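You operate a simulated robot arm through the tools that you are given. There is no shell and no other tool. Be economical: measure what you need, move in short steps, check, and stop when the job is done.

Carry out the task below with a simulated robot arm. There is one attempt and no reset: what you move stays moved.

JOB
Put station 4's red belt away on its own peg.
Fine: first move the brown belt from the 120 peg to the 60 peg; door-side isolator off, then tension off, before you touch the red one.

Only the result counts: the job must be done as asked and must still hold three seconds after the hand-in. Knocking over, shifting, dropping, spilling or breaking anything else fails it.

ROBOT AND FRAMES
A 6-joint arm with a two-finger parallel gripper on a trunk, on a base that drives. Base frame: it is fixed to the floor where the robot stands at the start and does not move with it; the origin is under the middle of the robot, x ahead of it, y to its left, z up. Readings come in cm, degrees, newtons and seconds.
With the tool pointing down near the work surface it reaches from about 10 to 60 cm from the robot's upright axis, wherever it stands. Its first joint turns from -166.0 to 166.0 degrees. Places, roughly: brown peg [40, -20, 130]; door-side isolator [-130, -30, 120]; red belt [-200, -100, 75]; red peg [30, -40, 130]; station four display [-130, -30, 110]; station four tension lever [-140, -20, 80]; station three isolator [-170, -130, 130]; station three tension lever [-180, -130, 90]. Payload 4.1 kg.
Tool frame: the origin (TCP) lies between the finger pads and is the grasp point; the fingertips stand 2.3 cm ahead of it; z points along the fingers, y is the line along which they close. The gripper opens to 9.4 cm. The fingers are 3.8 cm wide and 1 cm thick; the gripper's body (5.4 by 9.6 cm) begins 3.9 cm behind the TCP.
Orientation is that of the tool frame in the base frame, as [roll, pitch, yaw] about the fixed x, y, z axes, in that order (R = Rz(yaw) Ry(pitch) Rx(roll)). With the fingers straight down and closing along the base's y, the tool's x points along the base's -x, its y along +y and its z along -z.

CONTROLS
- The arm moves only by the tool drive_tool. Its argument "motion" is a list of rows, each a list of 7 numbers: the shift along the base's x, y, z in cm, then the turn, a rotation vector about the base's x, y, z in degrees, then the closure, from 0 (fully open) to 1 (shut). In form: [[dx, dy, dz, ax, ay, az, grip], ...]. A call has 1 to 10 rows; each row is the pose to reach, as a shift and turn from the pose commanded when the call began. A row lasts 0.2 s, in which the tool goes at most 5 cm and 8.6 degrees; a call with a longer step from one row to the next is refused whole, and so is a gripper value outside its range. A pose out of reach is approached as far as the arm can. The call stops where the force on the tool passes 40 N (or 10 N more than at its start, if that is more) or the arm is blocked; 0.2 s more then pass. Each finger travels about 4.5 cm/s and halts on what it meets, pressing with about 42 N; the grip force reading is that of the motor and also rises with nothing between the fingers. The clock runs only during rows and for 0.2 s after the last one: add rows that repeat a pose to give the fingers time. The reply holds the time, the measured pose of the TCP, the force on the tool along the base axes, the opening and the grip force, in the units named above and with some noise, with the torque about the TCP (base axes, N m) and any sound that the robot's microphone picked up.
- Cameras (640 x 400 px; columns grow to the right, rows downward): "scene" is now at [-0.27, 10.58, 156.01]; the picture's right is [-0.74, -0.67, 0.00], its down [-0.47, 0.51, -0.72] and it looks along [0.49, -0.53, -0.69] (base axes); focal length 286 px, centre (320, 200). "wrist" rides on the gripper at [8.6, 1.6, -7.5] in the tool frame; the picture's right is [-0.18, 0.98, 0.00], its down [-0.58, -0.11, -0.81] and it looks along [-0.79, -0.15, 0.59] (tool axes); focal length 243 px, centre (320, 200). There is no depth. A picture from a camera that has moved, and an enlarged one, comes with that camera's place and axes in the base frame and with its lens.
- capture(camera): a new picture of that camera. No time passes.
- slide_trunk(by): slides the trunk up (or, below 0, down) by that many cm; the arm and the scene camera ride with it, the base frame stays. It gives what a move gives, with no picture.
- base_move(legs): drives the robot by 1 to 6 legs, each [ahead, turn to the left] in cm and degrees, along the robot's own axes; the way and the turn of a leg run together, so that a leg with both is an arc; at most 150 cm and 180 degrees a leg. The arm and the cameras ride along, it lands a little off, and it stops where it bumps. It gives what a move gives.
- head_to(pan, tilt): turns the head with the scene camera to pan (to the left, within 155 degrees either way) and tilt (down, from -29 to 69), counted from straight ahead of the robot. It gives what a move gives.
- zoom(camera, box): a new picture of the part [left, top, right, bottom] of that camera's present view, enlarged. No time passes.
- job_done(): hands the job in; it is judged then, once.

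Go step by step. Nothing tells you exact positions but the pictures and the camera data: compare them with the known pose of the tool, close in by small moves and look again before you grip or let go. The budget is 120 turns and 90 pictures, counting those below and the enlarged ones. Unless the task says otherwise, let go and move clear before handing in, and close with one line.

The tools are called as name(argument=value, ...) on one line, values as JSON. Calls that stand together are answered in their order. drive_tool: Moves the arm, as the interface text tells. Its arguments: {"type":"object","properties":{"motion":{"type":"array"}},"required":["motion"]} The other tools are called the same way: slide_trunk (by) slides the trunk up or down; base_move (legs) drives the base; head_to (pan, tilt) turns the head that bears the scene camera; capture (camera) takes a picture; zoom (camera, box) takes an enlarged picture of a part of a camera's view; job_done () hands the job in.

At the start:

```text
time_s: 0.0
position: [20.29, -21.81, 131.5]
ee_rot: [-180.0, 0.1, -180.0]
wrist_force: [-0.3, -0.2, -0.2]
moment: [-0.03, 0.03, 0.04]
opening: 9.39
gripper_force: 0.0
trunk travel left (down, up): [-52.5, 6.5]
robot x, y, heading: [-0.2, -0.0, -0.1]
head pan, tilt: [-47.6, 43.7]
```

scene: 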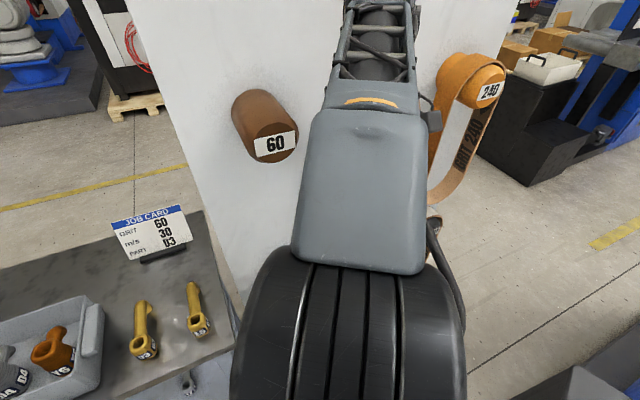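
wrist: 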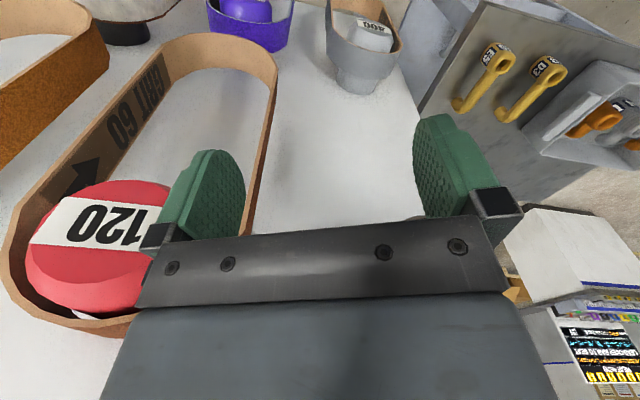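

The pegboard in front shows the empty 60 peg, the 120 peg (hidden behind the arm) holding the brown "GRIT 60" belt, and the 240 peg. I'll look around from other head angles before moving.

head_to(pan=-55, tilt=25)

capture(camera="scene")

head_to(pan=-150, tilt=20)

capture(camera="scene")

head_to(pan=150, tilt=20)

capture(camera="scene")

```text
time_s: 0.8
position: [20.32, -21.69, 131.59]
ee_rot: [-180.0, 0.0, 180.0]
wrist_force: [-0.3, -0.2, 0.2]
moment: [-0.01, 0.01, -0.01]
opening: 9.39
gripper_force: 0.0
trunk travel left (down, up): [-52.5, 6.5]
robot x, y, heading: [-0.17, -0.03, -0.1]
head pan, tilt: [-55.0, 25.0]
```

```text
87 pictures are left
camera scene: at [-0.54, 9.11, 158.87], right [-0.82, -0.57, 0.0], down [-0.24, 0.35, -0.91], along [0.52, -0.74, -0.42], focal length 286 px, centre (320, 200)
```

scene: 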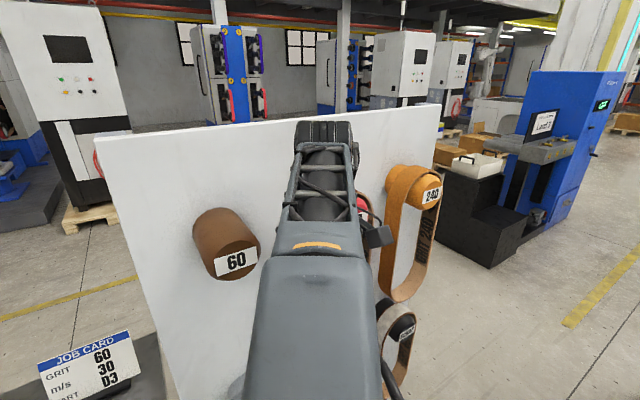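

```text
time_s: 2.5
position: [20.23, -21.84, 131.57]
ee_rot: [180.0, 0.0, -179.9]
wrist_force: [0.1, 0.2, 0.2]
moment: [-0.05, 0.0, 0.01]
opening: 9.4
gripper_force: 0.1
trunk travel left (down, up): [-52.5, 6.5]
robot x, y, heading: [-0.02, -0.21, 0.0]
head pan, tilt: [-150.0, 20.0]
```

```text
86 pictures are left
camera scene: at [-13.89, 12.0, 159.68], right [-0.5, 0.87, 0.0], down [0.3, 0.17, -0.94], along [-0.81, -0.47, -0.34], focal length 286 px, centre (320, 200)
```

scene: 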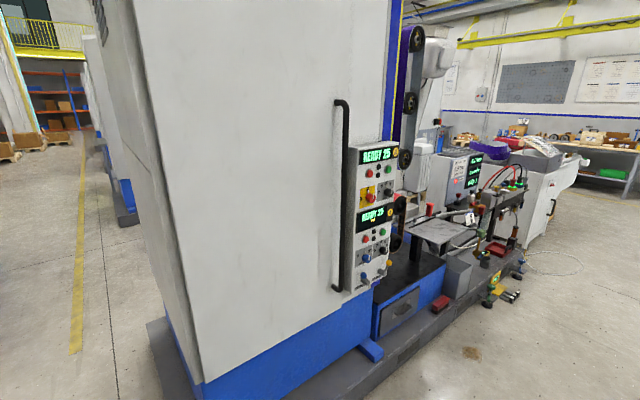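

```text
time_s: 6.6
position: [20.24, -21.76, 131.58]
ee_rot: [180.0, 0.0, 180.0]
wrist_force: [0.5, 0.4, -0.9]
moment: [0.02, 0.02, 0.02]
opening: 9.41
gripper_force: 0.0
trunk travel left (down, up): [-52.5, 6.5]
robot x, y, heading: [0.18, -0.5, -0.3]
head pan, tilt: [150.0, 20.0]
```

```text
85 pictures are left
camera scene: at [-13.89, 21.32, 159.68], right [0.5, 0.87, 0.0], down [0.3, -0.17, -0.94], along [-0.81, 0.47, -0.34], focal length 286 px, centre (320, 200)
```

scene: 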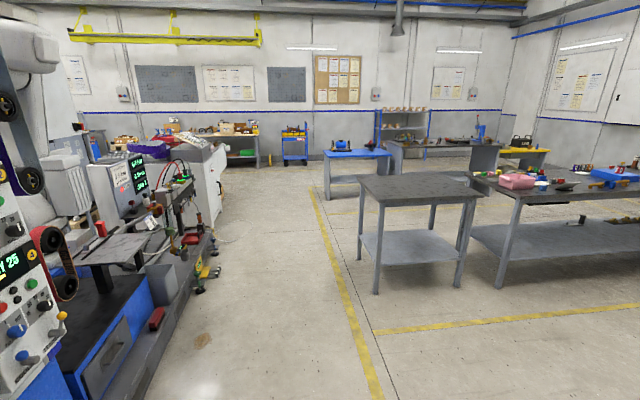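

The board is a little to the right ahead with pegs pointing toward me; the arm blocks the 120 peg. I'll swing the arm to the left for a clear view.

drive_tool(motion=[[0, 4.5, 0, 0, 0, 0, 0], [0, 9, 0, 0, 0, 0, 0], [0, 13.5, 0, 0, 0, 0, 0], [0, 18, 0, 0, 0, 0, 0], [0, 22.5, 0, 0, 0, 0, 0], [0, 27, 0, 0, 0, 0, 0], [0, 31.5, 0, 0, 0, 0, 0], [0, 36, 0, 0, 0, 0, 0]])

head_to(pan=-50, tilt=35)

capture(camera="scene")

```text
time_s: 8.4
position: [20.48, 14.4, 131.64]
ee_rot: [180.0, 0.0, -179.9]
wrist_force: [0.1, 0.1, 0.8]
moment: [-0.02, 0.05, 0.0]
opening: 9.39
gripper_force: 0.1
trunk travel left (down, up): [-52.5, 6.5]
robot x, y, heading: [0.09, -0.13, 0.3]
head pan, tilt: [150.0, 20.0]
```

```text
time_s: 11.3
position: [20.41, 14.12, 131.55]
ee_rot: [180.0, 0.0, -180.0]
wrist_force: [-1.1, 0.8, -0.6]
moment: [0.03, 0.02, 0.0]
opening: 9.37
gripper_force: 0.0
trunk travel left (down, up): [-52.5, 6.5]
robot x, y, heading: [0.03, -0.1, -0.0]
head pan, tilt: [-50.0, 35.0]
```

```text
84 pictures are left
camera scene: at [-0.16, 9.92, 157.3], right [-0.77, -0.64, 0.0], down [-0.37, 0.44, -0.82], along [0.53, -0.63, -0.57], focal length 286 px, centre (320, 200)
```

scene: 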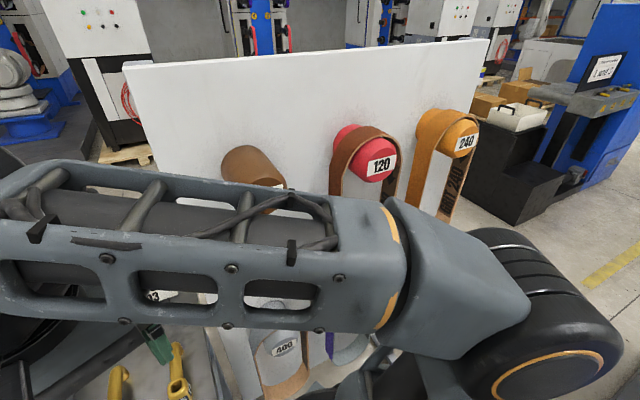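

The board runs along about (0.41, 0.91) with its normal heading about -24°; 120 peg carries the brown belt. I'll bring the arm back, reverse 30 cm and turn to face the board.

drive_tool(motion=[[0, -4.5, 0, 0, 0, 0, 0], [0, -9, 0, 0, 0, 0, 0], [0, -13.5, 0, 0, 0, 0, 0], [0, -18, 0, 0, 0, 0, 0], [0, -22.5, 0, 0, 0, 0, 0], [0, -27, 0, 0, 0, 0, 0]])

base_move(legs=[[-30, 0], [0, -24]])

head_to(pan=0, tilt=30)

capture(camera="scene")

capture(camera="wrist")

```text
time_s: 12.8
position: [20.64, -13.51, 131.41]
ee_rot: [179.8, -0.2, 179.9]
wrist_force: [0.9, -0.9, 0.2]
moment: [0.02, 0.04, 0.0]
opening: 9.42
gripper_force: 0.1
trunk travel left (down, up): [-52.5, 6.5]
robot x, y, heading: [-0.08, -0.11, 0.2]
head pan, tilt: [-50.0, 35.0]
```

```text
time_s: 16.1
position: [-16.76, -20.5, 131.58]
ee_rot: [180.0, 0.0, 155.3]
wrist_force: [0.4, -0.4, -0.9]
moment: [-0.01, 0.01, 0.01]
opening: 9.43
gripper_force: 0.0
trunk travel left (down, up): [-52.5, 6.5]
robot x, y, heading: [-29.77, 0.0, -24.7]
head pan, tilt: [-50.0, 35.0]
```

```text
time_s: 17.2
position: [-16.68, -20.48, 131.6]
ee_rot: [-180.0, 0.0, 155.2]
wrist_force: [-0.1, 0.0, -0.5]
moment: [-0.04, -0.01, -0.01]
opening: 9.41
gripper_force: 0.1
trunk travel left (down, up): [-52.5, 6.5]
robot x, y, heading: [-29.57, -0.44, -24.7]
head pan, tilt: [0.0, 30.0]
```

```text
83 pictures are left
camera scene: at [-20.0, 13.81, 158.08], right [-0.42, -0.91, 0.0], down [-0.45, 0.21, -0.87], along [0.79, -0.36, -0.5], focal length 286 px, centre (320, 200)
```

scene: 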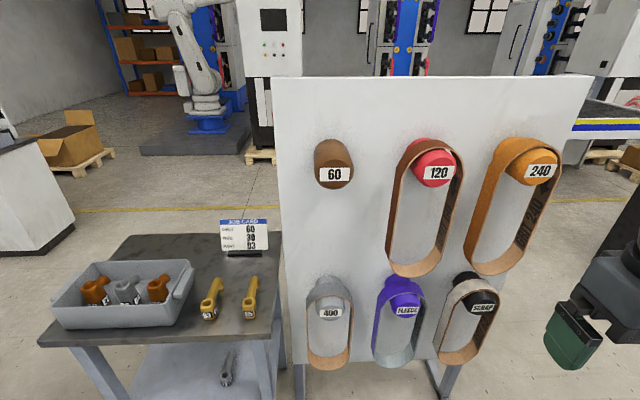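

```text
82 pictures are left
camera wrist: at [-23.94, -15.59, 139.07], right [0.58, 0.82, 0.0], down [0.48, -0.34, 0.81], along [0.66, -0.47, -0.59], focal length 243 px, centre (320, 200)
```

wrist: 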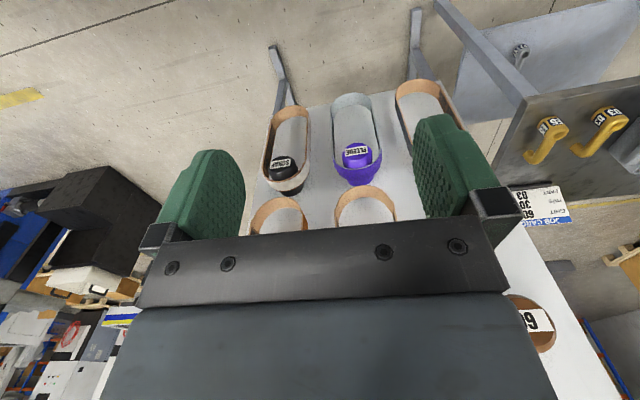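

Clear front view: the 60 peg face is near (30.6, -12.7, 131.7), and the 120 peg face near (21.1, -32.9, 132.5). I'll zoom in on the brown belt.

zoom(camera="scene", box=[300, 110, 500, 290])

```text
2.22 times, centred on (400, 200) of scene
camera zoom: at [-20.0, 13.81, 158.08], right [-0.42, -0.91, 0.0], down [-0.45, 0.21, -0.87], along [0.79, -0.36, -0.5], focal length 636 px, centre (142, 200)
```

zoom: 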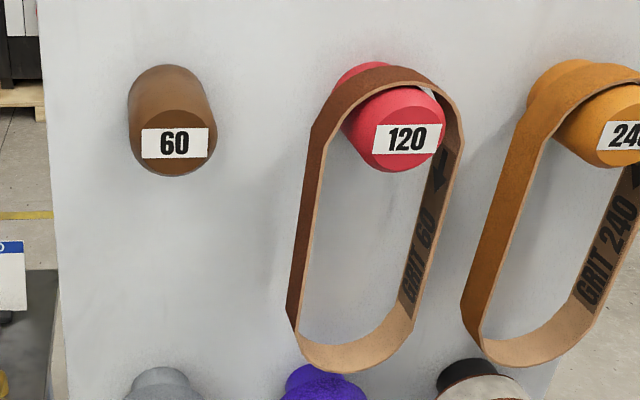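

The belt's left strand is about 7.7 cm left of the 120 peg axis, with its front edge roughly 2 cm behind the peg face. I'll turn the tool horizontal toward the board, closing horizontally.

drive_tool(motion=[[1.6, 0.65, -0.8, -3.57, -7.71, 0, 0], [3.2, 1.3, -1.6, -7.14, -15.42, 0, 0], [4.8, 1.95, -2.4, -10.7, -23.1, 0, 0], [6.4, 2.6, -3.2, -14.3, -30.8, 0, 0], [8, 3.25, -4, -17.85, -38.5, 0, 0], [9.6, 3.9, -4.8, -21.4, -46.3, 0, 0], [11.2, 4.55, -5.6, -25, -54, 0, 0], [12.8, 5.2, -6.4, -28.6, -61.7, 0, 0], [14.4, 5.85, -7.2, -32.1, -69.4, 0, 0], [16, 6.5, -8, -35.7, -77.1, 0, 0]])

drive_tool(motion=[[0, 0, 0, -2.1, -4.54, 0, 0], [0, 0, 0, -2.1, -4.54, 0, 0]])

capture(camera="scene")

```text
time_s: 18.0
position: [-11.24, -22.12, 125.88]
ee_rot: [173.1, 15.4, 152.3]
wrist_force: [0.2, 0.6, -0.5]
moment: [-0.01, 0.03, 0.01]
opening: 9.39
gripper_force: 0.1
trunk travel left (down, up): [-52.5, 6.5]
robot x, y, heading: [-29.88, -0.39, -24.7]
head pan, tilt: [0.0, 30.0]
stopped in row 3: the arm was blocked; the commanded pose is now the measured one
```

```text
time_s: 18.6
position: [-11.21, -22.59, 125.22]
ee_rot: [171.6, 19.2, 152.0]
wrist_force: [-0.1, 0.7, 0.0]
moment: [0.02, 0.0, 0.0]
opening: 9.42
gripper_force: 0.1
trunk travel left (down, up): [-52.5, 6.5]
robot x, y, heading: [-29.91, 0.12, -24.8]
head pan, tilt: [0.0, 30.0]
```

```text
80 pictures are left
camera scene: at [-19.99, 13.81, 158.08], right [-0.42, -0.91, 0.0], down [-0.45, 0.21, -0.87], along [0.79, -0.36, -0.5], focal length 286 px, centre (320, 200)
```

scene: 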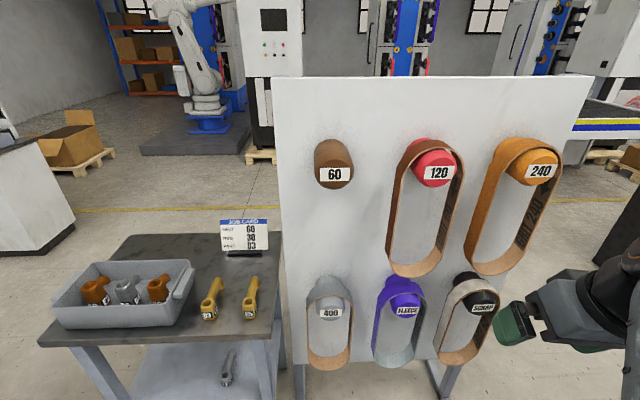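

The arm was blocked, probably because it was folded close to the body. I'll extend it forward and to the centre before turning further.

drive_tool(motion=[[3.9, 1.6, 0, 0, 0, 0, 0], [7.8, 3.3, 0, 0, 0, 0, 0], [11.8, 5, 0, 0, 0, 0, 0], [15.7, 6.6, 0, 0, 0, 0, 0], [19.3, 4.9, 0, 0, 0, 0, 0], [19.3, 4.9, 0, 0, 0, 0, 0]])

drive_tool(motion=[[0, 0, 0, -3.57, -7.71, 0, 0], [0, 0, 0, -7.14, -15.42, 0, 0], [0, 0, 0, -10.7, -23.1, 0, 0], [0, 0, 0, -14.3, -30.8, 0, 0], [0, 0, 0, -17.85, -38.5, 0, 0], [0, 0, 0, -21.4, -46.3, 0, 0], [0, 0, 0, -25, -54, 0, 0], [0, 0, 0, -28.6, -61.7, 0, 0], [0, 0, 0, -28.6, -61.7, 0, 0]])

capture(camera="scene")

```text
time_s: 20.0
position: [8.0, -17.11, 125.83]
ee_rot: [172.9, 20.4, 152.3]
wrist_force: [0.2, -0.3, -0.1]
moment: [0.0, 0.02, 0.0]
opening: 9.4
gripper_force: 0.1
trunk travel left (down, up): [-52.5, 6.5]
robot x, y, heading: [-30.02, 0.1, -24.7]
head pan, tilt: [0.0, 30.0]
```

```text
time_s: 22.0
position: [8.6, -17.67, 126.5]
ee_rot: [114.3, 87.0, 95.5]
wrist_force: [0.7, -0.7, -1.2]
moment: [-0.01, -0.04, -0.03]
opening: 9.4
gripper_force: 0.1
out of reach, approached as far as the arm can: row 8, 9
trunk travel left (down, up): [-52.5, 6.5]
robot x, y, heading: [-30.16, -0.11, -24.6]
head pan, tilt: [0.0, 30.0]
```

```text
79 pictures are left
camera scene: at [-19.99, 13.84, 158.08], right [-0.42, -0.91, 0.0], down [-0.45, 0.21, -0.87], along [0.79, -0.36, -0.5], focal length 286 px, centre (320, 200)
```

scene: 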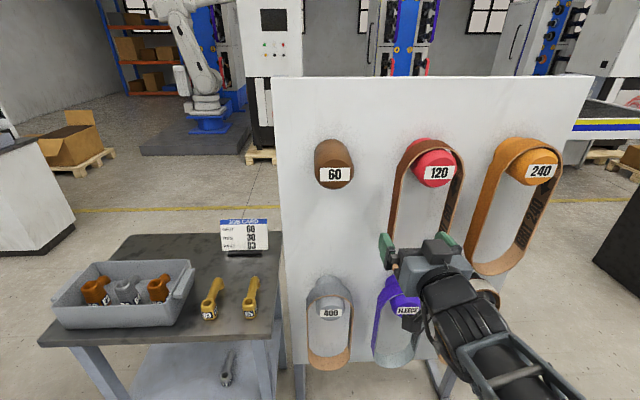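

The tool is now near-horizontal but at the edge of its reach, with its heading about 6° off. I'll pull back a little and straighten it.

drive_tool(motion=[[-3.6, 1.7, 0, -1.4, 0, -3.1, 0], [-7.2, 3.4, 0, -2.9, 0, -6.2, 0], [-7.2, 3.4, 0, -2.9, 0, -6.2, 0]])

base_move(legs=[[16, 0]])

capture(camera="scene")

capture(camera="wrist")

```text
time_s: 23.0
position: [5.93, -17.29, 126.89]
ee_rot: [176.5, 82.4, 152.1]
wrist_force: [0.0, 0.3, -0.5]
moment: [-0.02, -0.01, 0.01]
opening: 9.37
gripper_force: 0.0
out of reach, approached as far as the arm can: row 1, 2, 3
trunk travel left (down, up): [-52.5, 6.5]
robot x, y, heading: [-29.58, 0.1, -24.8]
head pan, tilt: [0.0, 30.0]
stopped in row 3: the arm was blocked; the commanded pose is now the measured one
```

```text
time_s: 24.5
position: [20.67, -24.07, 126.99]
ee_rot: [176.3, 82.3, 151.7]
wrist_force: [0.3, 0.2, -0.9]
moment: [-0.03, 0.0, 0.0]
opening: 9.4
gripper_force: 0.0
trunk travel left (down, up): [-52.5, 6.5]
robot x, y, heading: [-14.93, -6.8, -25.0]
head pan, tilt: [0.0, 30.0]
```

```text
78 pictures are left
camera scene: at [-5.2, 7.0, 158.09], right [-0.42, -0.91, 0.0], down [-0.45, 0.21, -0.87], along [0.79, -0.36, -0.5], focal length 286 px, centre (320, 200)
```

scene: 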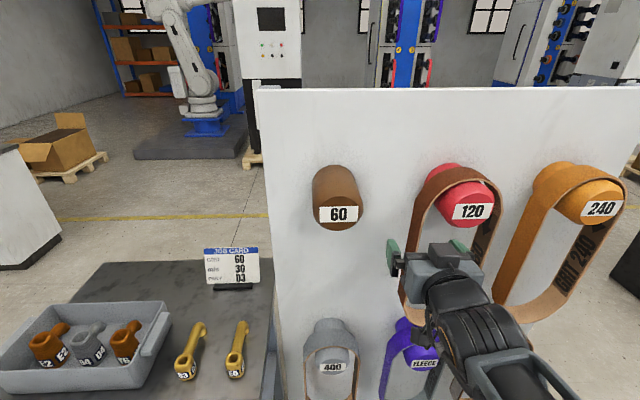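

```text
77 pictures are left
camera wrist: at [13.67, -19.13, 119.44], right [0.43, 0.88, 0.19], down [-0.7, 0.2, 0.68], along [0.57, -0.43, 0.7], focal length 243 px, centre (320, 200)
```

wrist: 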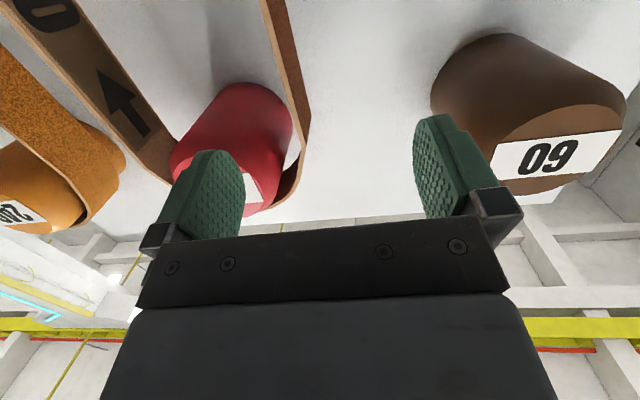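

The tool points toward the board on the right heading, tilted about 8° down because a wrist limit stops it going further. I'll lower the trunk to give the wrist more room while keeping the tool's height.

drive_tool(motion=[[-1.3, 0.6, 4.5, 0, 0, 0, 0], [-1.8, 0.8, 9, 0, 0, 0, 0], [-1.8, 0.8, 9, 0, 0, 0, 0]])

slide_trunk(by=-18)

drive_tool(motion=[[0, 0, 4, -1.6, -3.4, 0, 0], [0, 0, 8, -3.2, -6.9, 0, 0], [0, 0, 8, -3.2, -6.9, 0, 0]])

capture(camera="scene")

```text
time_s: 25.5
position: [21.42, -23.72, 132.86]
ee_rot: [134.9, 72.9, 111.4]
wrist_force: [0.4, 0.3, 0.4]
moment: [0.03, 0.02, -0.03]
opening: 9.38
gripper_force: 0.0
out of reach, approached as far as the arm can: row 1, 2
trunk travel left (down, up): [-52.5, 6.5]
robot x, y, heading: [-15.01, -6.57, -24.7]
head pan, tilt: [0.0, 30.0]
stopped in row 3: the arm was blocked; the commanded pose is now the measured one
```

```text
time_s: 27.0
position: [24.06, -25.03, 111.73]
ee_rot: [148.2, 66.1, 124.1]
wrist_force: [-0.6, -0.2, 0.5]
moment: [-0.01, 0.03, 0.03]
opening: 9.39
gripper_force: 0.0
trunk travel left (down, up): [-36.5, 22.5]
robot x, y, heading: [-15.23, -7.01, -24.9]
head pan, tilt: [0.0, 30.0]
stopped: the arm was blocked; the commanded pose is now the measured one
```

```text
time_s: 27.8
position: [24.63, -25.27, 119.45]
ee_rot: [137.5, 71.2, 114.3]
wrist_force: [-1.3, 0.6, 0.1]
moment: [0.01, 0.03, 0.02]
opening: 9.42
gripper_force: 0.0
trunk travel left (down, up): [-36.5, 22.5]
robot x, y, heading: [-15.04, -6.62, -24.4]
head pan, tilt: [0.0, 30.0]
```

```text
76 pictures are left
camera scene: at [-5.27, 7.02, 142.12], right [-0.42, -0.91, 0.0], down [-0.45, 0.21, -0.87], along [0.79, -0.36, -0.5], focal length 286 px, centre (320, 200)
```

scene: 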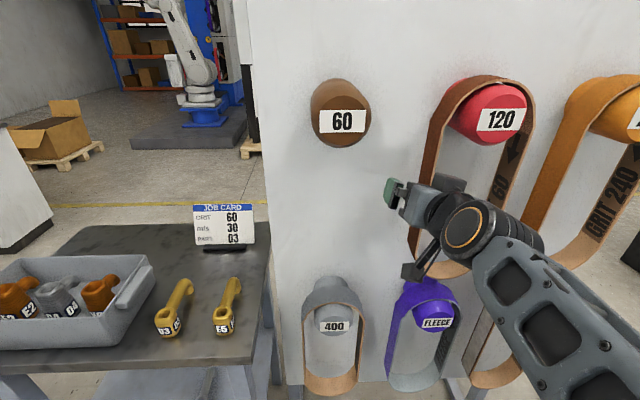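

The tool is too close to the belts for reorienting, so I'll back the base off and then straighten the tool with the trunk lower.

base_move(legs=[[-14, 0]])

drive_tool(motion=[[0, 0, 1, -1.5, -3.5, 0, 0], [0, 0, 2, -3, -7, 0, 0], [0, 0, 3, -4.5, -10.5, 0, 0], [0, 0, 3, -4.5, -10.5, 0, 0]])

capture(camera="scene")

```text
time_s: 29.2
position: [11.67, -19.4, 119.28]
ee_rot: [137.7, 71.3, 114.4]
wrist_force: [0.0, -0.2, 0.7]
moment: [0.0, 0.05, 0.01]
opening: 9.42
gripper_force: 0.0
trunk travel left (down, up): [-36.5, 22.5]
robot x, y, heading: [-27.75, -0.92, -24.6]
head pan, tilt: [0.0, 30.0]
```

```text
time_s: 30.2
position: [12.31, -19.38, 121.64]
ee_rot: [104.9, 76.9, 82.9]
wrist_force: [-0.6, 0.3, 0.2]
moment: [-0.02, 0.0, 0.0]
opening: 9.4
gripper_force: 0.0
out of reach, approached as far as the arm can: row 2, 3
trunk travel left (down, up): [-36.5, 22.5]
robot x, y, heading: [-28.81, -0.74, -24.6]
head pan, tilt: [0.0, 30.0]
```

```text
75 pictures are left
camera scene: at [-18.23, 13.0, 142.09], right [-0.42, -0.91, 0.0], down [-0.45, 0.21, -0.87], along [0.79, -0.36, -0.5], focal length 286 px, centre (320, 200)
```

scene: 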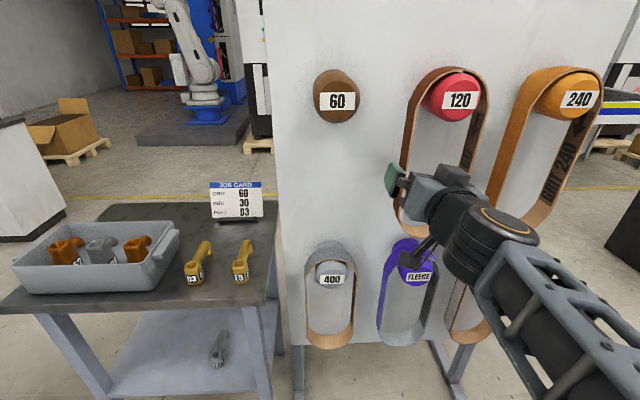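

What remains is mostly a roll error of about 13°, so rolling the other way should be free. I'll turn the fingers to close vertically and grip the belt at the bottom of its loop instead.

drive_tool(motion=[[0, 0, 0, 7, -3.3, 0, 0], [0, 0, 0, 14, -6.6, 0, 0], [0, 0, 0, 21, -9.9, 0, 0], [0, 0, 0, 28, -13.2, 0, 0], [0, 0, 0, 35, -16.5, 0, 0], [0, 0, 0, 42, -19.8, 0, 0], [0, 0, 0, 49, -23, 0, 0], [0, 0, 0, 56, -26.3, 0, 0], [0, 0, 0, 63, -29.6, 0, 0], [0, 0, 0, 70, -32.9, 0, 0]])

capture(camera="scene")

```text
time_s: 32.4
position: [12.1, -19.72, 121.71]
ee_rot: [88.3, 0.0, 67.6]
wrist_force: [0.6, 0.3, 0.3]
moment: [0.0, 0.05, -0.02]
opening: 9.4
gripper_force: 0.1
trunk travel left (down, up): [-36.5, 22.5]
robot x, y, heading: [-27.88, -0.8, -24.7]
head pan, tilt: [0.0, 30.0]
```

```text
74 pictures are left
camera scene: at [-18.23, 13.0, 142.23], right [-0.42, -0.91, 0.0], down [-0.45, 0.21, -0.87], along [0.79, -0.36, -0.5], focal length 286 px, centre (320, 200)
```

scene: 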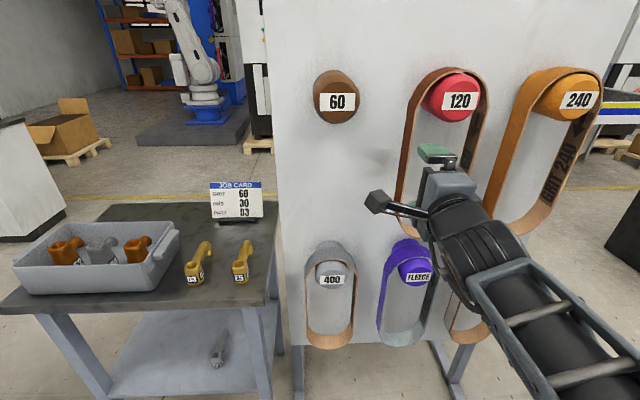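

Now the tool is horizontal with fingers closing vertically. I'll trim the heading and lower toward the loop bottom's height, then look with the wrist camera.

drive_tool(motion=[[-0.8, -2, -4.5, 0, 0, -1.3, 0.3], [-1.6, -4, -9, 0.7, 1.5, -2.6, 0.5], [-2.5, -6, -13, 0.7, 1.5, -2.6, 0.5], [-3.2, -7.4, -17, 0.7, 1.5, -2.6, 0.5], [-3.2, -7.4, -20, 0.7, 1.5, -2.6, 0.5], [-3.2, -7.4, -20, 0.7, 1.5, -2.6, 0.5]])

capture(camera="wrist")

capture(camera="scene")

```text
time_s: 33.8
position: [9.95, -28.1, 103.27]
ee_rot: [88.9, 0.3, 65.2]
wrist_force: [-0.1, 0.3, -0.2]
moment: [0.02, 0.01, -0.01]
opening: 4.71
gripper_force: 0.1
out of reach, approached as far as the arm can: row 4, 5, 6
trunk travel left (down, up): [-36.5, 22.5]
robot x, y, heading: [-28.07, -0.98, -24.5]
head pan, tilt: [0.0, 30.0]
```

```text
73 pictures are left
camera wrist: at [6.76, -17.15, 104.73], right [-0.09, -0.16, 0.98], down [-0.97, -0.19, -0.12], along [0.21, -0.97, -0.13], focal length 243 px, centre (320, 200)
```

wrist: 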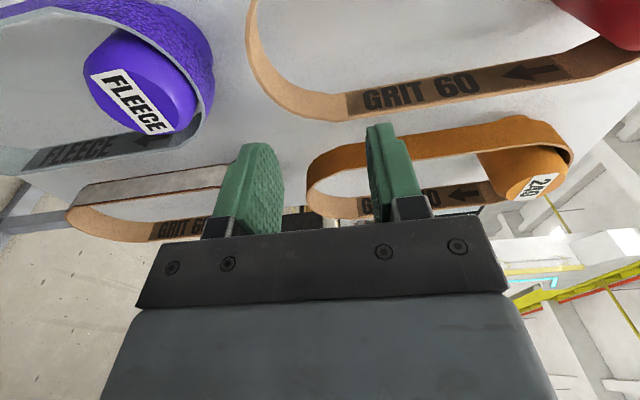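

```text
72 pictures are left
camera scene: at [-18.21, 12.99, 142.12], right [-0.42, -0.91, 0.0], down [-0.45, 0.21, -0.87], along [0.79, -0.36, -0.5], focal length 286 px, centre (320, 200)
```

scene: 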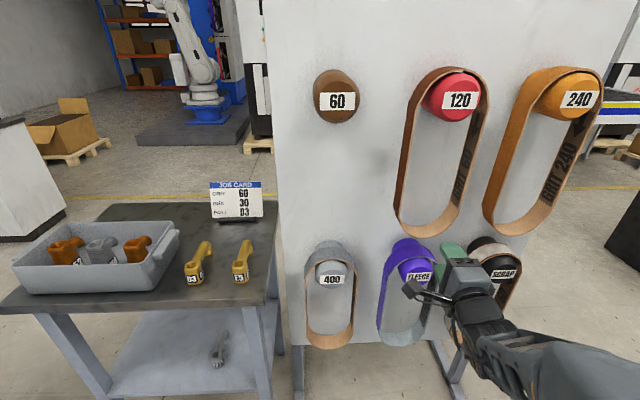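

The loop bottom's outer edge is near z ≈ 98, s-aligned with the tool. I'll lower the trunk 5 cm and look again before driving in.

slide_trunk(by=-5)

base_move(legs=[[9, 0]])

capture(camera="wrist")

capture(camera="scene")

```text
time_s: 34.7
position: [9.76, -28.11, 98.34]
ee_rot: [88.8, 0.2, 65.2]
wrist_force: [-0.1, 0.2, 0.6]
moment: [0.01, 0.02, -0.01]
opening: 4.67
gripper_force: 0.1
trunk travel left (down, up): [-31.5, 27.5]
robot x, y, heading: [-28.12, -0.94, -24.9]
head pan, tilt: [0.0, 30.0]
```

```text
time_s: 35.8
position: [18.11, -31.64, 98.27]
ee_rot: [88.9, 0.3, 65.3]
wrist_force: [0.3, -0.2, -0.6]
moment: [-0.04, -0.01, 0.02]
opening: 4.68
gripper_force: 0.0
trunk travel left (down, up): [-31.5, 27.5]
robot x, y, heading: [-20.13, -4.48, -24.6]
head pan, tilt: [0.0, 30.0]
```

```text
71 pictures are left
camera wrist: at [14.9, -20.76, 99.76], right [-0.09, -0.16, 0.98], down [-0.97, -0.19, -0.12], along [0.21, -0.97, -0.13], focal length 243 px, centre (320, 200)
```

wrist: 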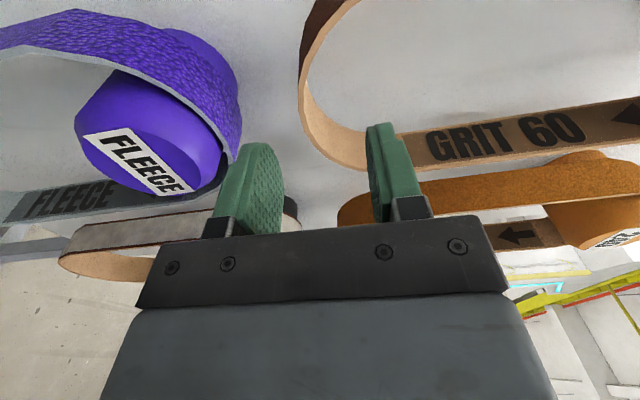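

```text
70 pictures are left
camera scene: at [-10.16, 9.3, 137.12], right [-0.42, -0.91, 0.0], down [-0.45, 0.21, -0.87], along [0.79, -0.36, -0.5], focal length 286 px, centre (320, 200)
```

scene: 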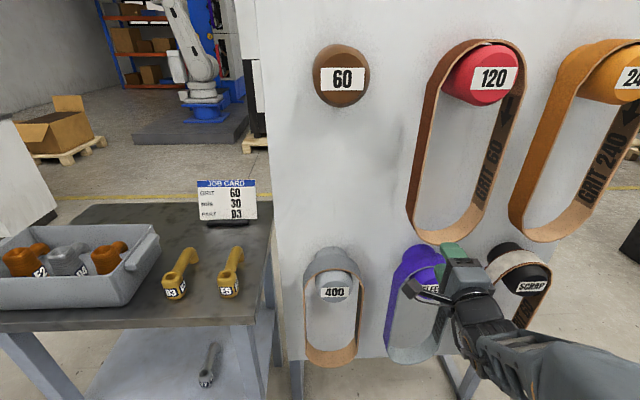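

Fingers straddle the bottom edge height well (z ≈ 98.3) and are centred sideways. I'll advance 5 cm and check.

base_move(legs=[[5, 0]])

capture(camera="wrist")

capture(camera="scene")

```text
time_s: 36.7
position: [22.81, -33.79, 98.3]
ee_rot: [88.9, 0.2, 65.4]
wrist_force: [-0.4, -0.1, 0.2]
moment: [0.02, 0.0, -0.01]
opening: 4.71
gripper_force: 0.0
trunk travel left (down, up): [-31.5, 27.5]
robot x, y, heading: [-15.26, -6.98, -24.3]
head pan, tilt: [0.0, 30.0]
```

```text
69 pictures are left
camera wrist: at [19.63, -22.88, 99.76], right [-0.09, -0.16, 0.98], down [-0.97, -0.19, -0.12], along [0.21, -0.97, -0.13], focal length 243 px, centre (320, 200)
```

wrist: 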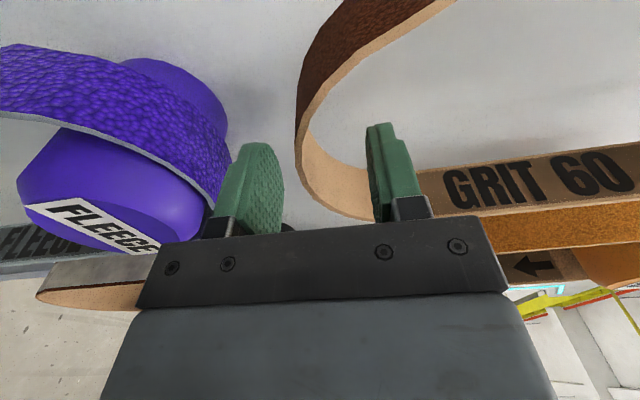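

```text
68 pictures are left
camera scene: at [-5.46, 7.16, 137.12], right [-0.42, -0.91, 0.0], down [-0.45, 0.21, -0.87], along [0.79, -0.36, -0.5], focal length 286 px, centre (320, 200)
```

scene: 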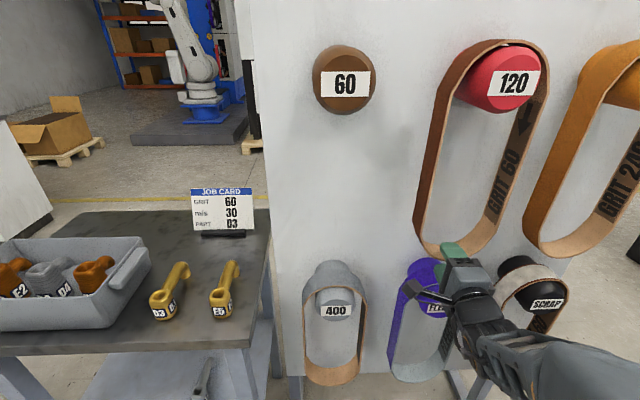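

The belt bottom now sits between the finger pads (front edge at about n = 34.5, TCP at 35.0). I'll advance 1.2 cm and close.

drive_tool(motion=[[0.55, -0.25, 0, 0, 0, 0, 0.5], [1.1, -0.5, 0, 0, 0, 0, 0.5], [1.1, -0.5, 0, 0, 0, 0, 0.6], [1.1, -0.5, 0, 0, 0, 0, 0.75], [1.1, -0.5, 0, 0, 0, 0, 0.9], [1.1, -0.5, 0, 0, 0, 0, 1], [1.1, -0.5, 0, 0, 0, 0, 1], [1.1, -0.5, 0, 0, 0, 0, 1], [1.1, -0.5, 0, 0, 0, 0, 1]])

capture(camera="wrist")

```text
time_s: 38.7
position: [23.85, -34.24, 98.28]
ee_rot: [88.9, 0.3, 65.4]
wrist_force: [0.4, 0.4, -2.1]
moment: [0.02, 0.06, 0.0]
opening: 0.32
gripper_force: 42.1
trunk travel left (down, up): [-31.5, 27.5]
robot x, y, heading: [-15.3, -6.9, -24.7]
head pan, tilt: [0.0, 30.0]
```

```text
67 pictures are left
camera wrist: at [20.72, -23.37, 99.75], right [-0.09, -0.16, 0.98], down [-0.97, -0.19, -0.12], along [0.21, -0.97, -0.13], focal length 243 px, centre (320, 200)
```

wrist: 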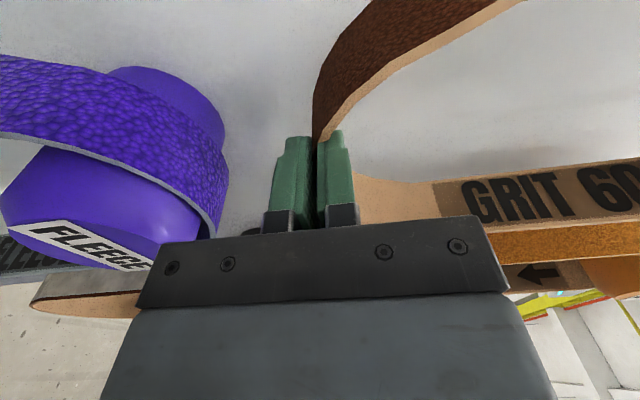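

The belt is gripped (0.32 cm opening). I'll lift it 3 cm off the peg with the trunk and check.

slide_trunk(by=3)

capture(camera="scene")

```text
time_s: 39.5
position: [23.87, -34.28, 101.22]
ee_rot: [88.9, 0.3, 65.4]
wrist_force: [-0.8, -0.7, -1.4]
moment: [0.06, 0.03, 0.0]
opening: 0.35
gripper_force: 42.2
trunk travel left (down, up): [-34.5, 24.5]
robot x, y, heading: [-15.09, -6.69, -24.5]
head pan, tilt: [0.0, 30.0]
```

```text
66 pictures are left
camera scene: at [-5.43, 7.15, 140.12], right [-0.42, -0.91, 0.0], down [-0.46, 0.21, -0.87], along [0.79, -0.36, -0.5], focal length 286 px, centre (320, 200)
```

scene: 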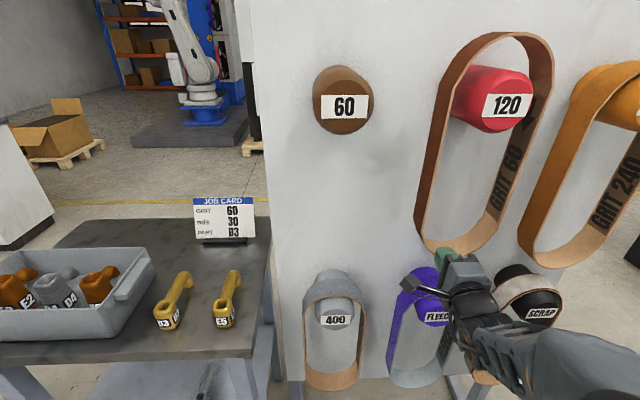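

The loop is lifted clear of the peg. I'll back straight out 14 cm.

base_move(legs=[[-14, 0]])

drive_tool(motion=[[1.5, 3.5, 0, 0, 0, 0, 1], [3, 7, 0, 0, 0, 0, 1], [4.5, 10.5, 0, 0, 0, 0, 1], [6, 13.5, 0, 0, 0, 0, 1], [7.5, 16.5, 0, 0, 0, 0, 1], [9.2, 19.6, 0, 0, 0, 0, 1], [9.2, 19.6, 0, 0, 0, 0, 1]])

capture(camera="scene")

```text
time_s: 40.8
position: [10.71, -28.23, 101.26]
ee_rot: [88.9, 0.1, 65.5]
wrist_force: [0.3, 0.6, -1.7]
moment: [0.07, 0.05, -0.01]
opening: 0.33
gripper_force: 41.6
trunk travel left (down, up): [-34.5, 24.5]
robot x, y, heading: [-28.74, -0.95, -24.5]
head pan, tilt: [0.0, 30.0]
```

```text
time_s: 42.4
position: [11.98, -23.75, 103.06]
ee_rot: [89.1, 0.2, 65.9]
wrist_force: [0.3, 0.2, -2.4]
moment: [0.03, 0.02, -0.05]
opening: 0.34
gripper_force: 41.6
out of reach, approached as far as the arm can: row 2, 3, 4, 5, 6, 7
trunk travel left (down, up): [-34.5, 24.5]
robot x, y, heading: [-28.74, -0.62, -24.4]
head pan, tilt: [0.0, 30.0]
```

```text
65 pictures are left
camera scene: at [-18.63, 13.16, 140.12], right [-0.41, -0.91, 0.0], down [-0.46, 0.21, -0.87], along [0.79, -0.36, -0.5], focal length 286 px, centre (320, 200)
```

scene: 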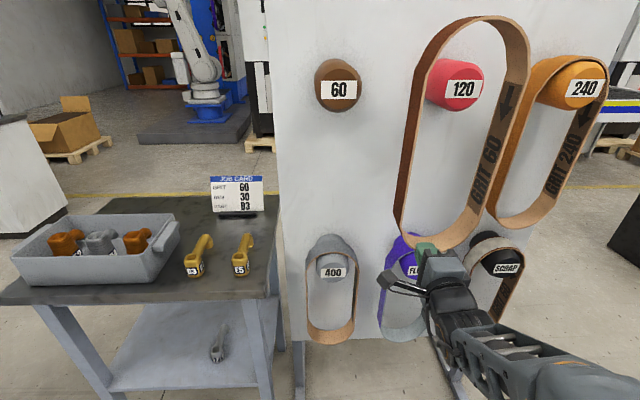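

The arm can't go further left in this pose, so I'll let the base make the sideways shift: turn right, reverse, turn back. It needs about 18 cm left.

base_move(legs=[[0, -20], [-52, 0], [0, 20]])

capture(camera="scene")

```text
time_s: 47.6
position: [-25.49, 13.28, 103.17]
ee_rot: [89.0, 0.2, 67.4]
wrist_force: [-0.5, 0.2, -0.8]
moment: [0.04, 0.05, -0.03]
opening: 0.34
gripper_force: 41.9
trunk travel left (down, up): [-34.5, 24.5]
robot x, y, heading: [-66.73, 35.08, -23.1]
head pan, tilt: [0.0, 30.0]
```

```text
64 pictures are left
camera scene: at [-57.15, 49.33, 140.12], right [-0.39, -0.92, 0.0], down [-0.46, 0.19, -0.87], along [0.8, -0.34, -0.5], focal length 286 px, centre (320, 200)
```

scene: 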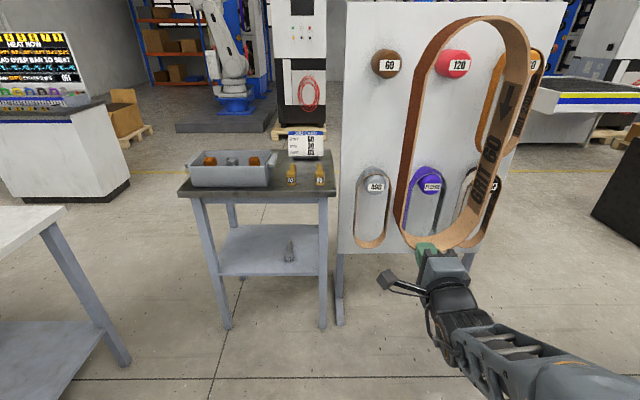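

The tool is at s ≈ 1.2 (peg at 1.5), heading 2° to the left. I'll drive forward 53 cm, then turn back 1.8° to face the board squarely.

base_move(legs=[[53, 0], [0, -1.8]])

capture(camera="scene")

capture(camera="wrist")

```text
time_s: 51.0
position: [21.19, -8.67, 103.08]
ee_rot: [89.0, 0.2, 65.2]
wrist_force: [-0.7, 0.1, -1.2]
moment: [0.07, 0.02, 0.02]
opening: 0.35
gripper_force: 42.1
trunk travel left (down, up): [-34.5, 24.5]
robot x, y, heading: [-19.26, 14.93, -25.2]
head pan, tilt: [0.0, 30.0]
```

```text
63 pictures are left
camera scene: at [-9.01, 28.63, 140.12], right [-0.42, -0.91, 0.0], down [-0.45, 0.21, -0.87], along [0.78, -0.37, -0.5], focal length 286 px, centre (320, 200)
```

scene: 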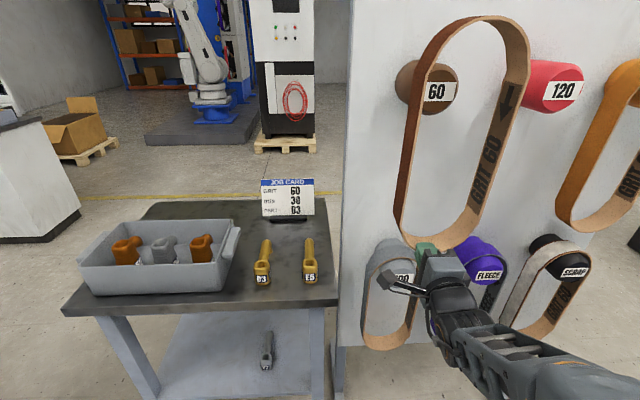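

```text
62 pictures are left
camera wrist: at [17.98, 2.2, 104.58], right [-0.09, -0.16, 0.98], down [-0.97, -0.19, -0.12], along [0.21, -0.97, -0.14], focal length 243 px, centre (320, 200)
```

wrist: 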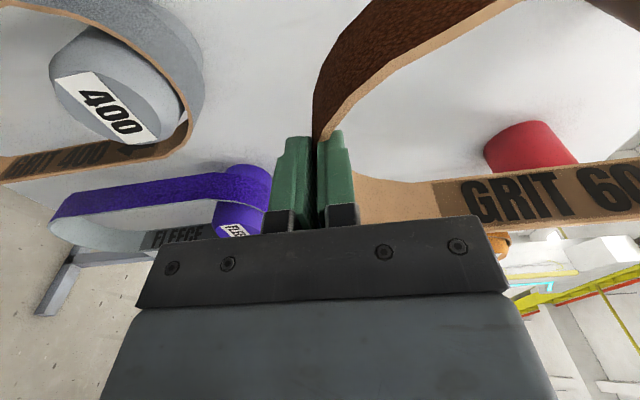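

The loop is lined up in front of the 60 peg (s 1.2 vs 1.5) and lifted about 4.8 cm. I'll drive it onto the peg in two steps.

base_move(legs=[[9, 0]])

capture(camera="scene")

```text
time_s: 52.1
position: [29.4, -12.61, 103.09]
ee_rot: [89.0, 0.2, 65.3]
wrist_force: [0.4, 1.2, -2.3]
moment: [0.06, 0.0, -0.01]
opening: 0.35
gripper_force: 42.2
trunk travel left (down, up): [-34.5, 24.5]
robot x, y, heading: [-10.27, 10.78, -25.4]
head pan, tilt: [0.0, 30.0]
```

```text
61 pictures are left
camera scene: at [-0.71, 24.73, 140.12], right [-0.43, -0.91, 0.0], down [-0.45, 0.21, -0.87], along [0.78, -0.37, -0.5], focal length 286 px, centre (320, 200)
```

scene: 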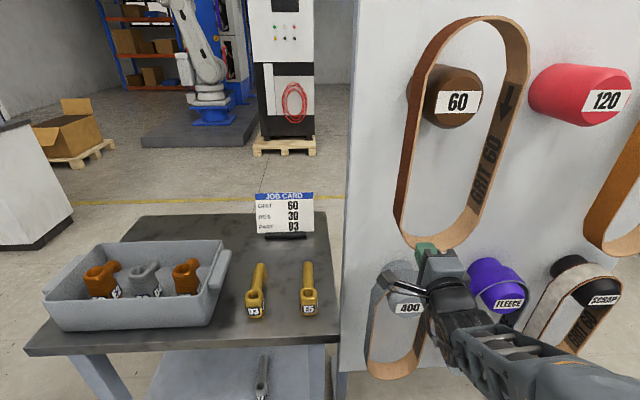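

The peg is inside the loop with clearance. I'll drive the remaining 4.2 cm.

base_move(legs=[[4.2, 0]])

slide_trunk(by=-4)

capture(camera="scene")

capture(camera="wrist")

```text
time_s: 53.0
position: [33.23, -14.46, 103.14]
ee_rot: [89.0, 0.2, 65.2]
wrist_force: [-0.4, -0.5, -1.2]
moment: [0.04, 0.03, 0.02]
opening: 0.33
gripper_force: 42.0
trunk travel left (down, up): [-34.5, 24.5]
robot x, y, heading: [-7.02, 9.06, -25.4]
head pan, tilt: [0.0, 30.0]
```

```text
time_s: 53.8
position: [33.3, -14.39, 99.08]
ee_rot: [89.1, 0.2, 65.1]
wrist_force: [-0.7, 0.3, -0.4]
moment: [0.03, 0.02, 0.0]
opening: 0.35
gripper_force: 41.9
trunk travel left (down, up): [-30.5, 28.5]
robot x, y, heading: [-6.56, 9.03, -25.4]
head pan, tilt: [0.0, 30.0]
```

```text
60 pictures are left
camera scene: at [3.11, 22.93, 136.12], right [-0.43, -0.9, 0.0], down [-0.45, 0.21, -0.87], along [0.78, -0.37, -0.5], focal length 286 px, centre (320, 200)
```

scene: 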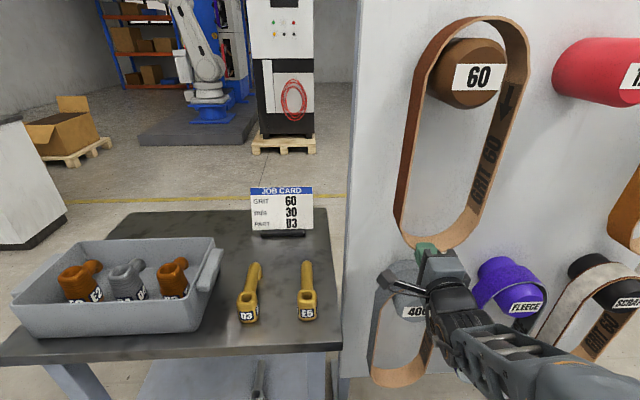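

```text
59 pictures are left
camera wrist: at [30.08, -3.51, 100.56], right [-0.09, -0.16, 0.98], down [-0.97, -0.19, -0.12], along [0.21, -0.97, -0.14], focal length 243 px, centre (320, 200)
```

wrist: 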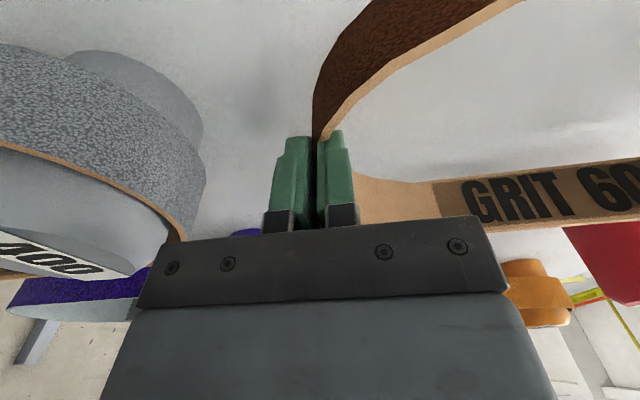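

The loop is on the 60 peg with a little slack left. I'll lower further in small steps, watching the force.

slide_trunk(by=-1)

zoom(camera="scene", box=[380, 0, 540, 100])

```text
time_s: 54.4
position: [33.31, -14.45, 98.12]
ee_rot: [89.1, 0.2, 65.3]
wrist_force: [0.5, 0.5, -1.3]
moment: [-0.24, 0.14, -0.01]
opening: 0.35
gripper_force: 41.5
trunk travel left (down, up): [-29.5, 29.5]
robot x, y, heading: [-6.78, 9.21, -25.3]
head pan, tilt: [0.0, 30.0]
```

```text
4.00 times, centred on (460, 50) of scene
camera zoom: at [3.12, 22.94, 135.11], right [-0.43, -0.9, 0.0], down [-0.45, 0.21, -0.87], along [0.78, -0.37, -0.5], focal length 1144 px, centre (-240, 800)
```

zoom: 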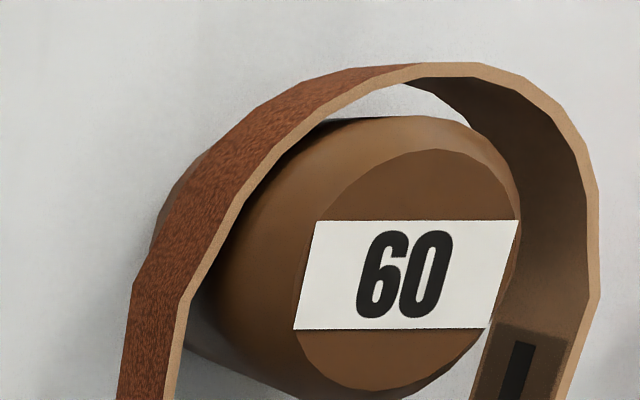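

The moment shows the belt touching the peg. I'll open the fingers to release it and look.

drive_tool(motion=[[0, 0, 0, 0, 0, 0, 0.95], [0, 0, 0, 0, 0, 0, 0.85], [0, 0, 0, 0, 0, 0, 0.75], [0, 0, 0, 0, 0, 0, 0.65], [0, 0, 0, 0, 0, 0, 0.55], [0, 0, 0, 0, 0, 0, 0.55], [0, 0, 0, 0, 0, 0, 0.55]])

capture(camera="scene")

capture(camera="wrist")

```text
time_s: 56.0
position: [33.23, -14.32, 98.17]
ee_rot: [89.0, 0.2, 65.1]
wrist_force: [0.3, -0.1, 1.3]
moment: [-0.03, -0.01, -0.01]
opening: 4.22
gripper_force: 0.1
trunk travel left (down, up): [-29.5, 29.5]
robot x, y, heading: [-7.06, 9.2, -25.2]
head pan, tilt: [0.0, 30.0]
```

```text
57 pictures are left
camera scene: at [3.11, 22.94, 135.12], right [-0.43, -0.9, 0.0], down [-0.45, 0.21, -0.87], along [0.78, -0.37, -0.5], focal length 286 px, centre (320, 200)
```

scene: 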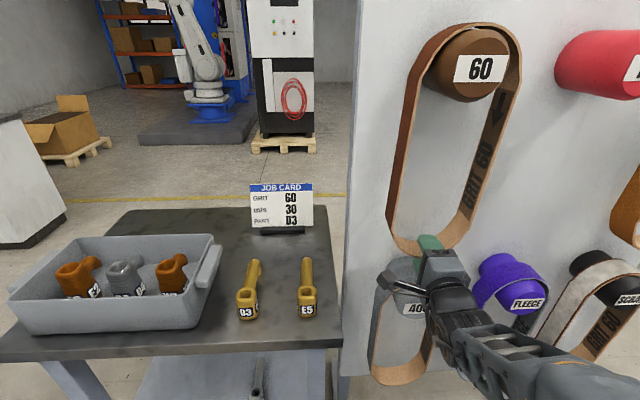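

```text
56 pictures are left
camera wrist: at [30.08, -3.51, 99.57], right [-0.09, -0.16, 0.98], down [-0.97, -0.19, -0.12], along [0.21, -0.97, -0.14], focal length 243 px, centre (320, 200)
```

wrist: 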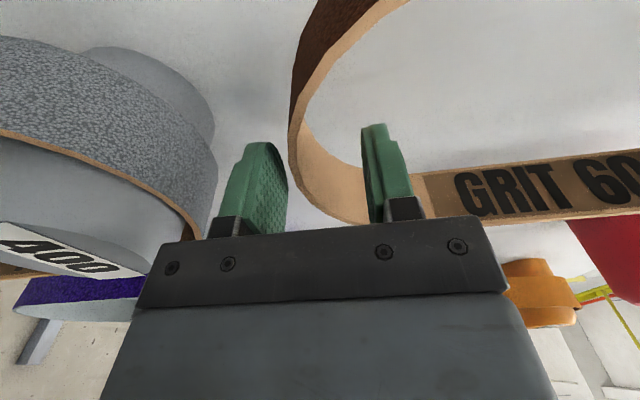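

The belt hangs on the 60 peg, free between the fingers. I'll back out straight.

base_move(legs=[[-12, 0]])

capture(camera="scene")

```text
time_s: 57.2
position: [22.44, -9.47, 98.08]
ee_rot: [89.1, 0.1, 65.1]
wrist_force: [0.0, -0.2, 0.0]
moment: [-0.01, 0.0, -0.03]
opening: 4.25
gripper_force: 0.0
trunk travel left (down, up): [-29.5, 29.5]
robot x, y, heading: [-17.38, 13.86, -25.5]
head pan, tilt: [0.0, 30.0]
```

```text
55 pictures are left
camera scene: at [-7.55, 27.95, 135.12], right [-0.43, -0.9, 0.0], down [-0.45, 0.21, -0.87], along [0.78, -0.37, -0.5], focal length 286 px, centre (320, 200)
```

scene: 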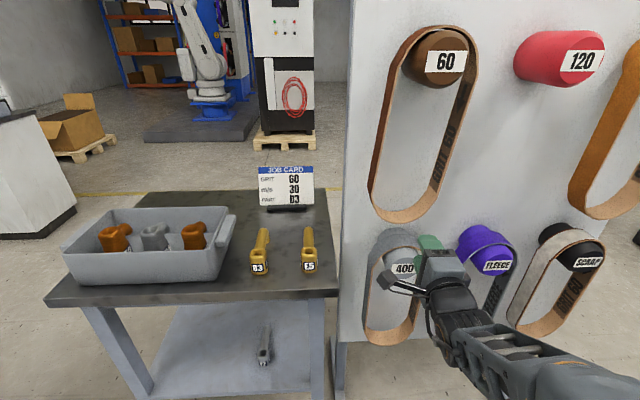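

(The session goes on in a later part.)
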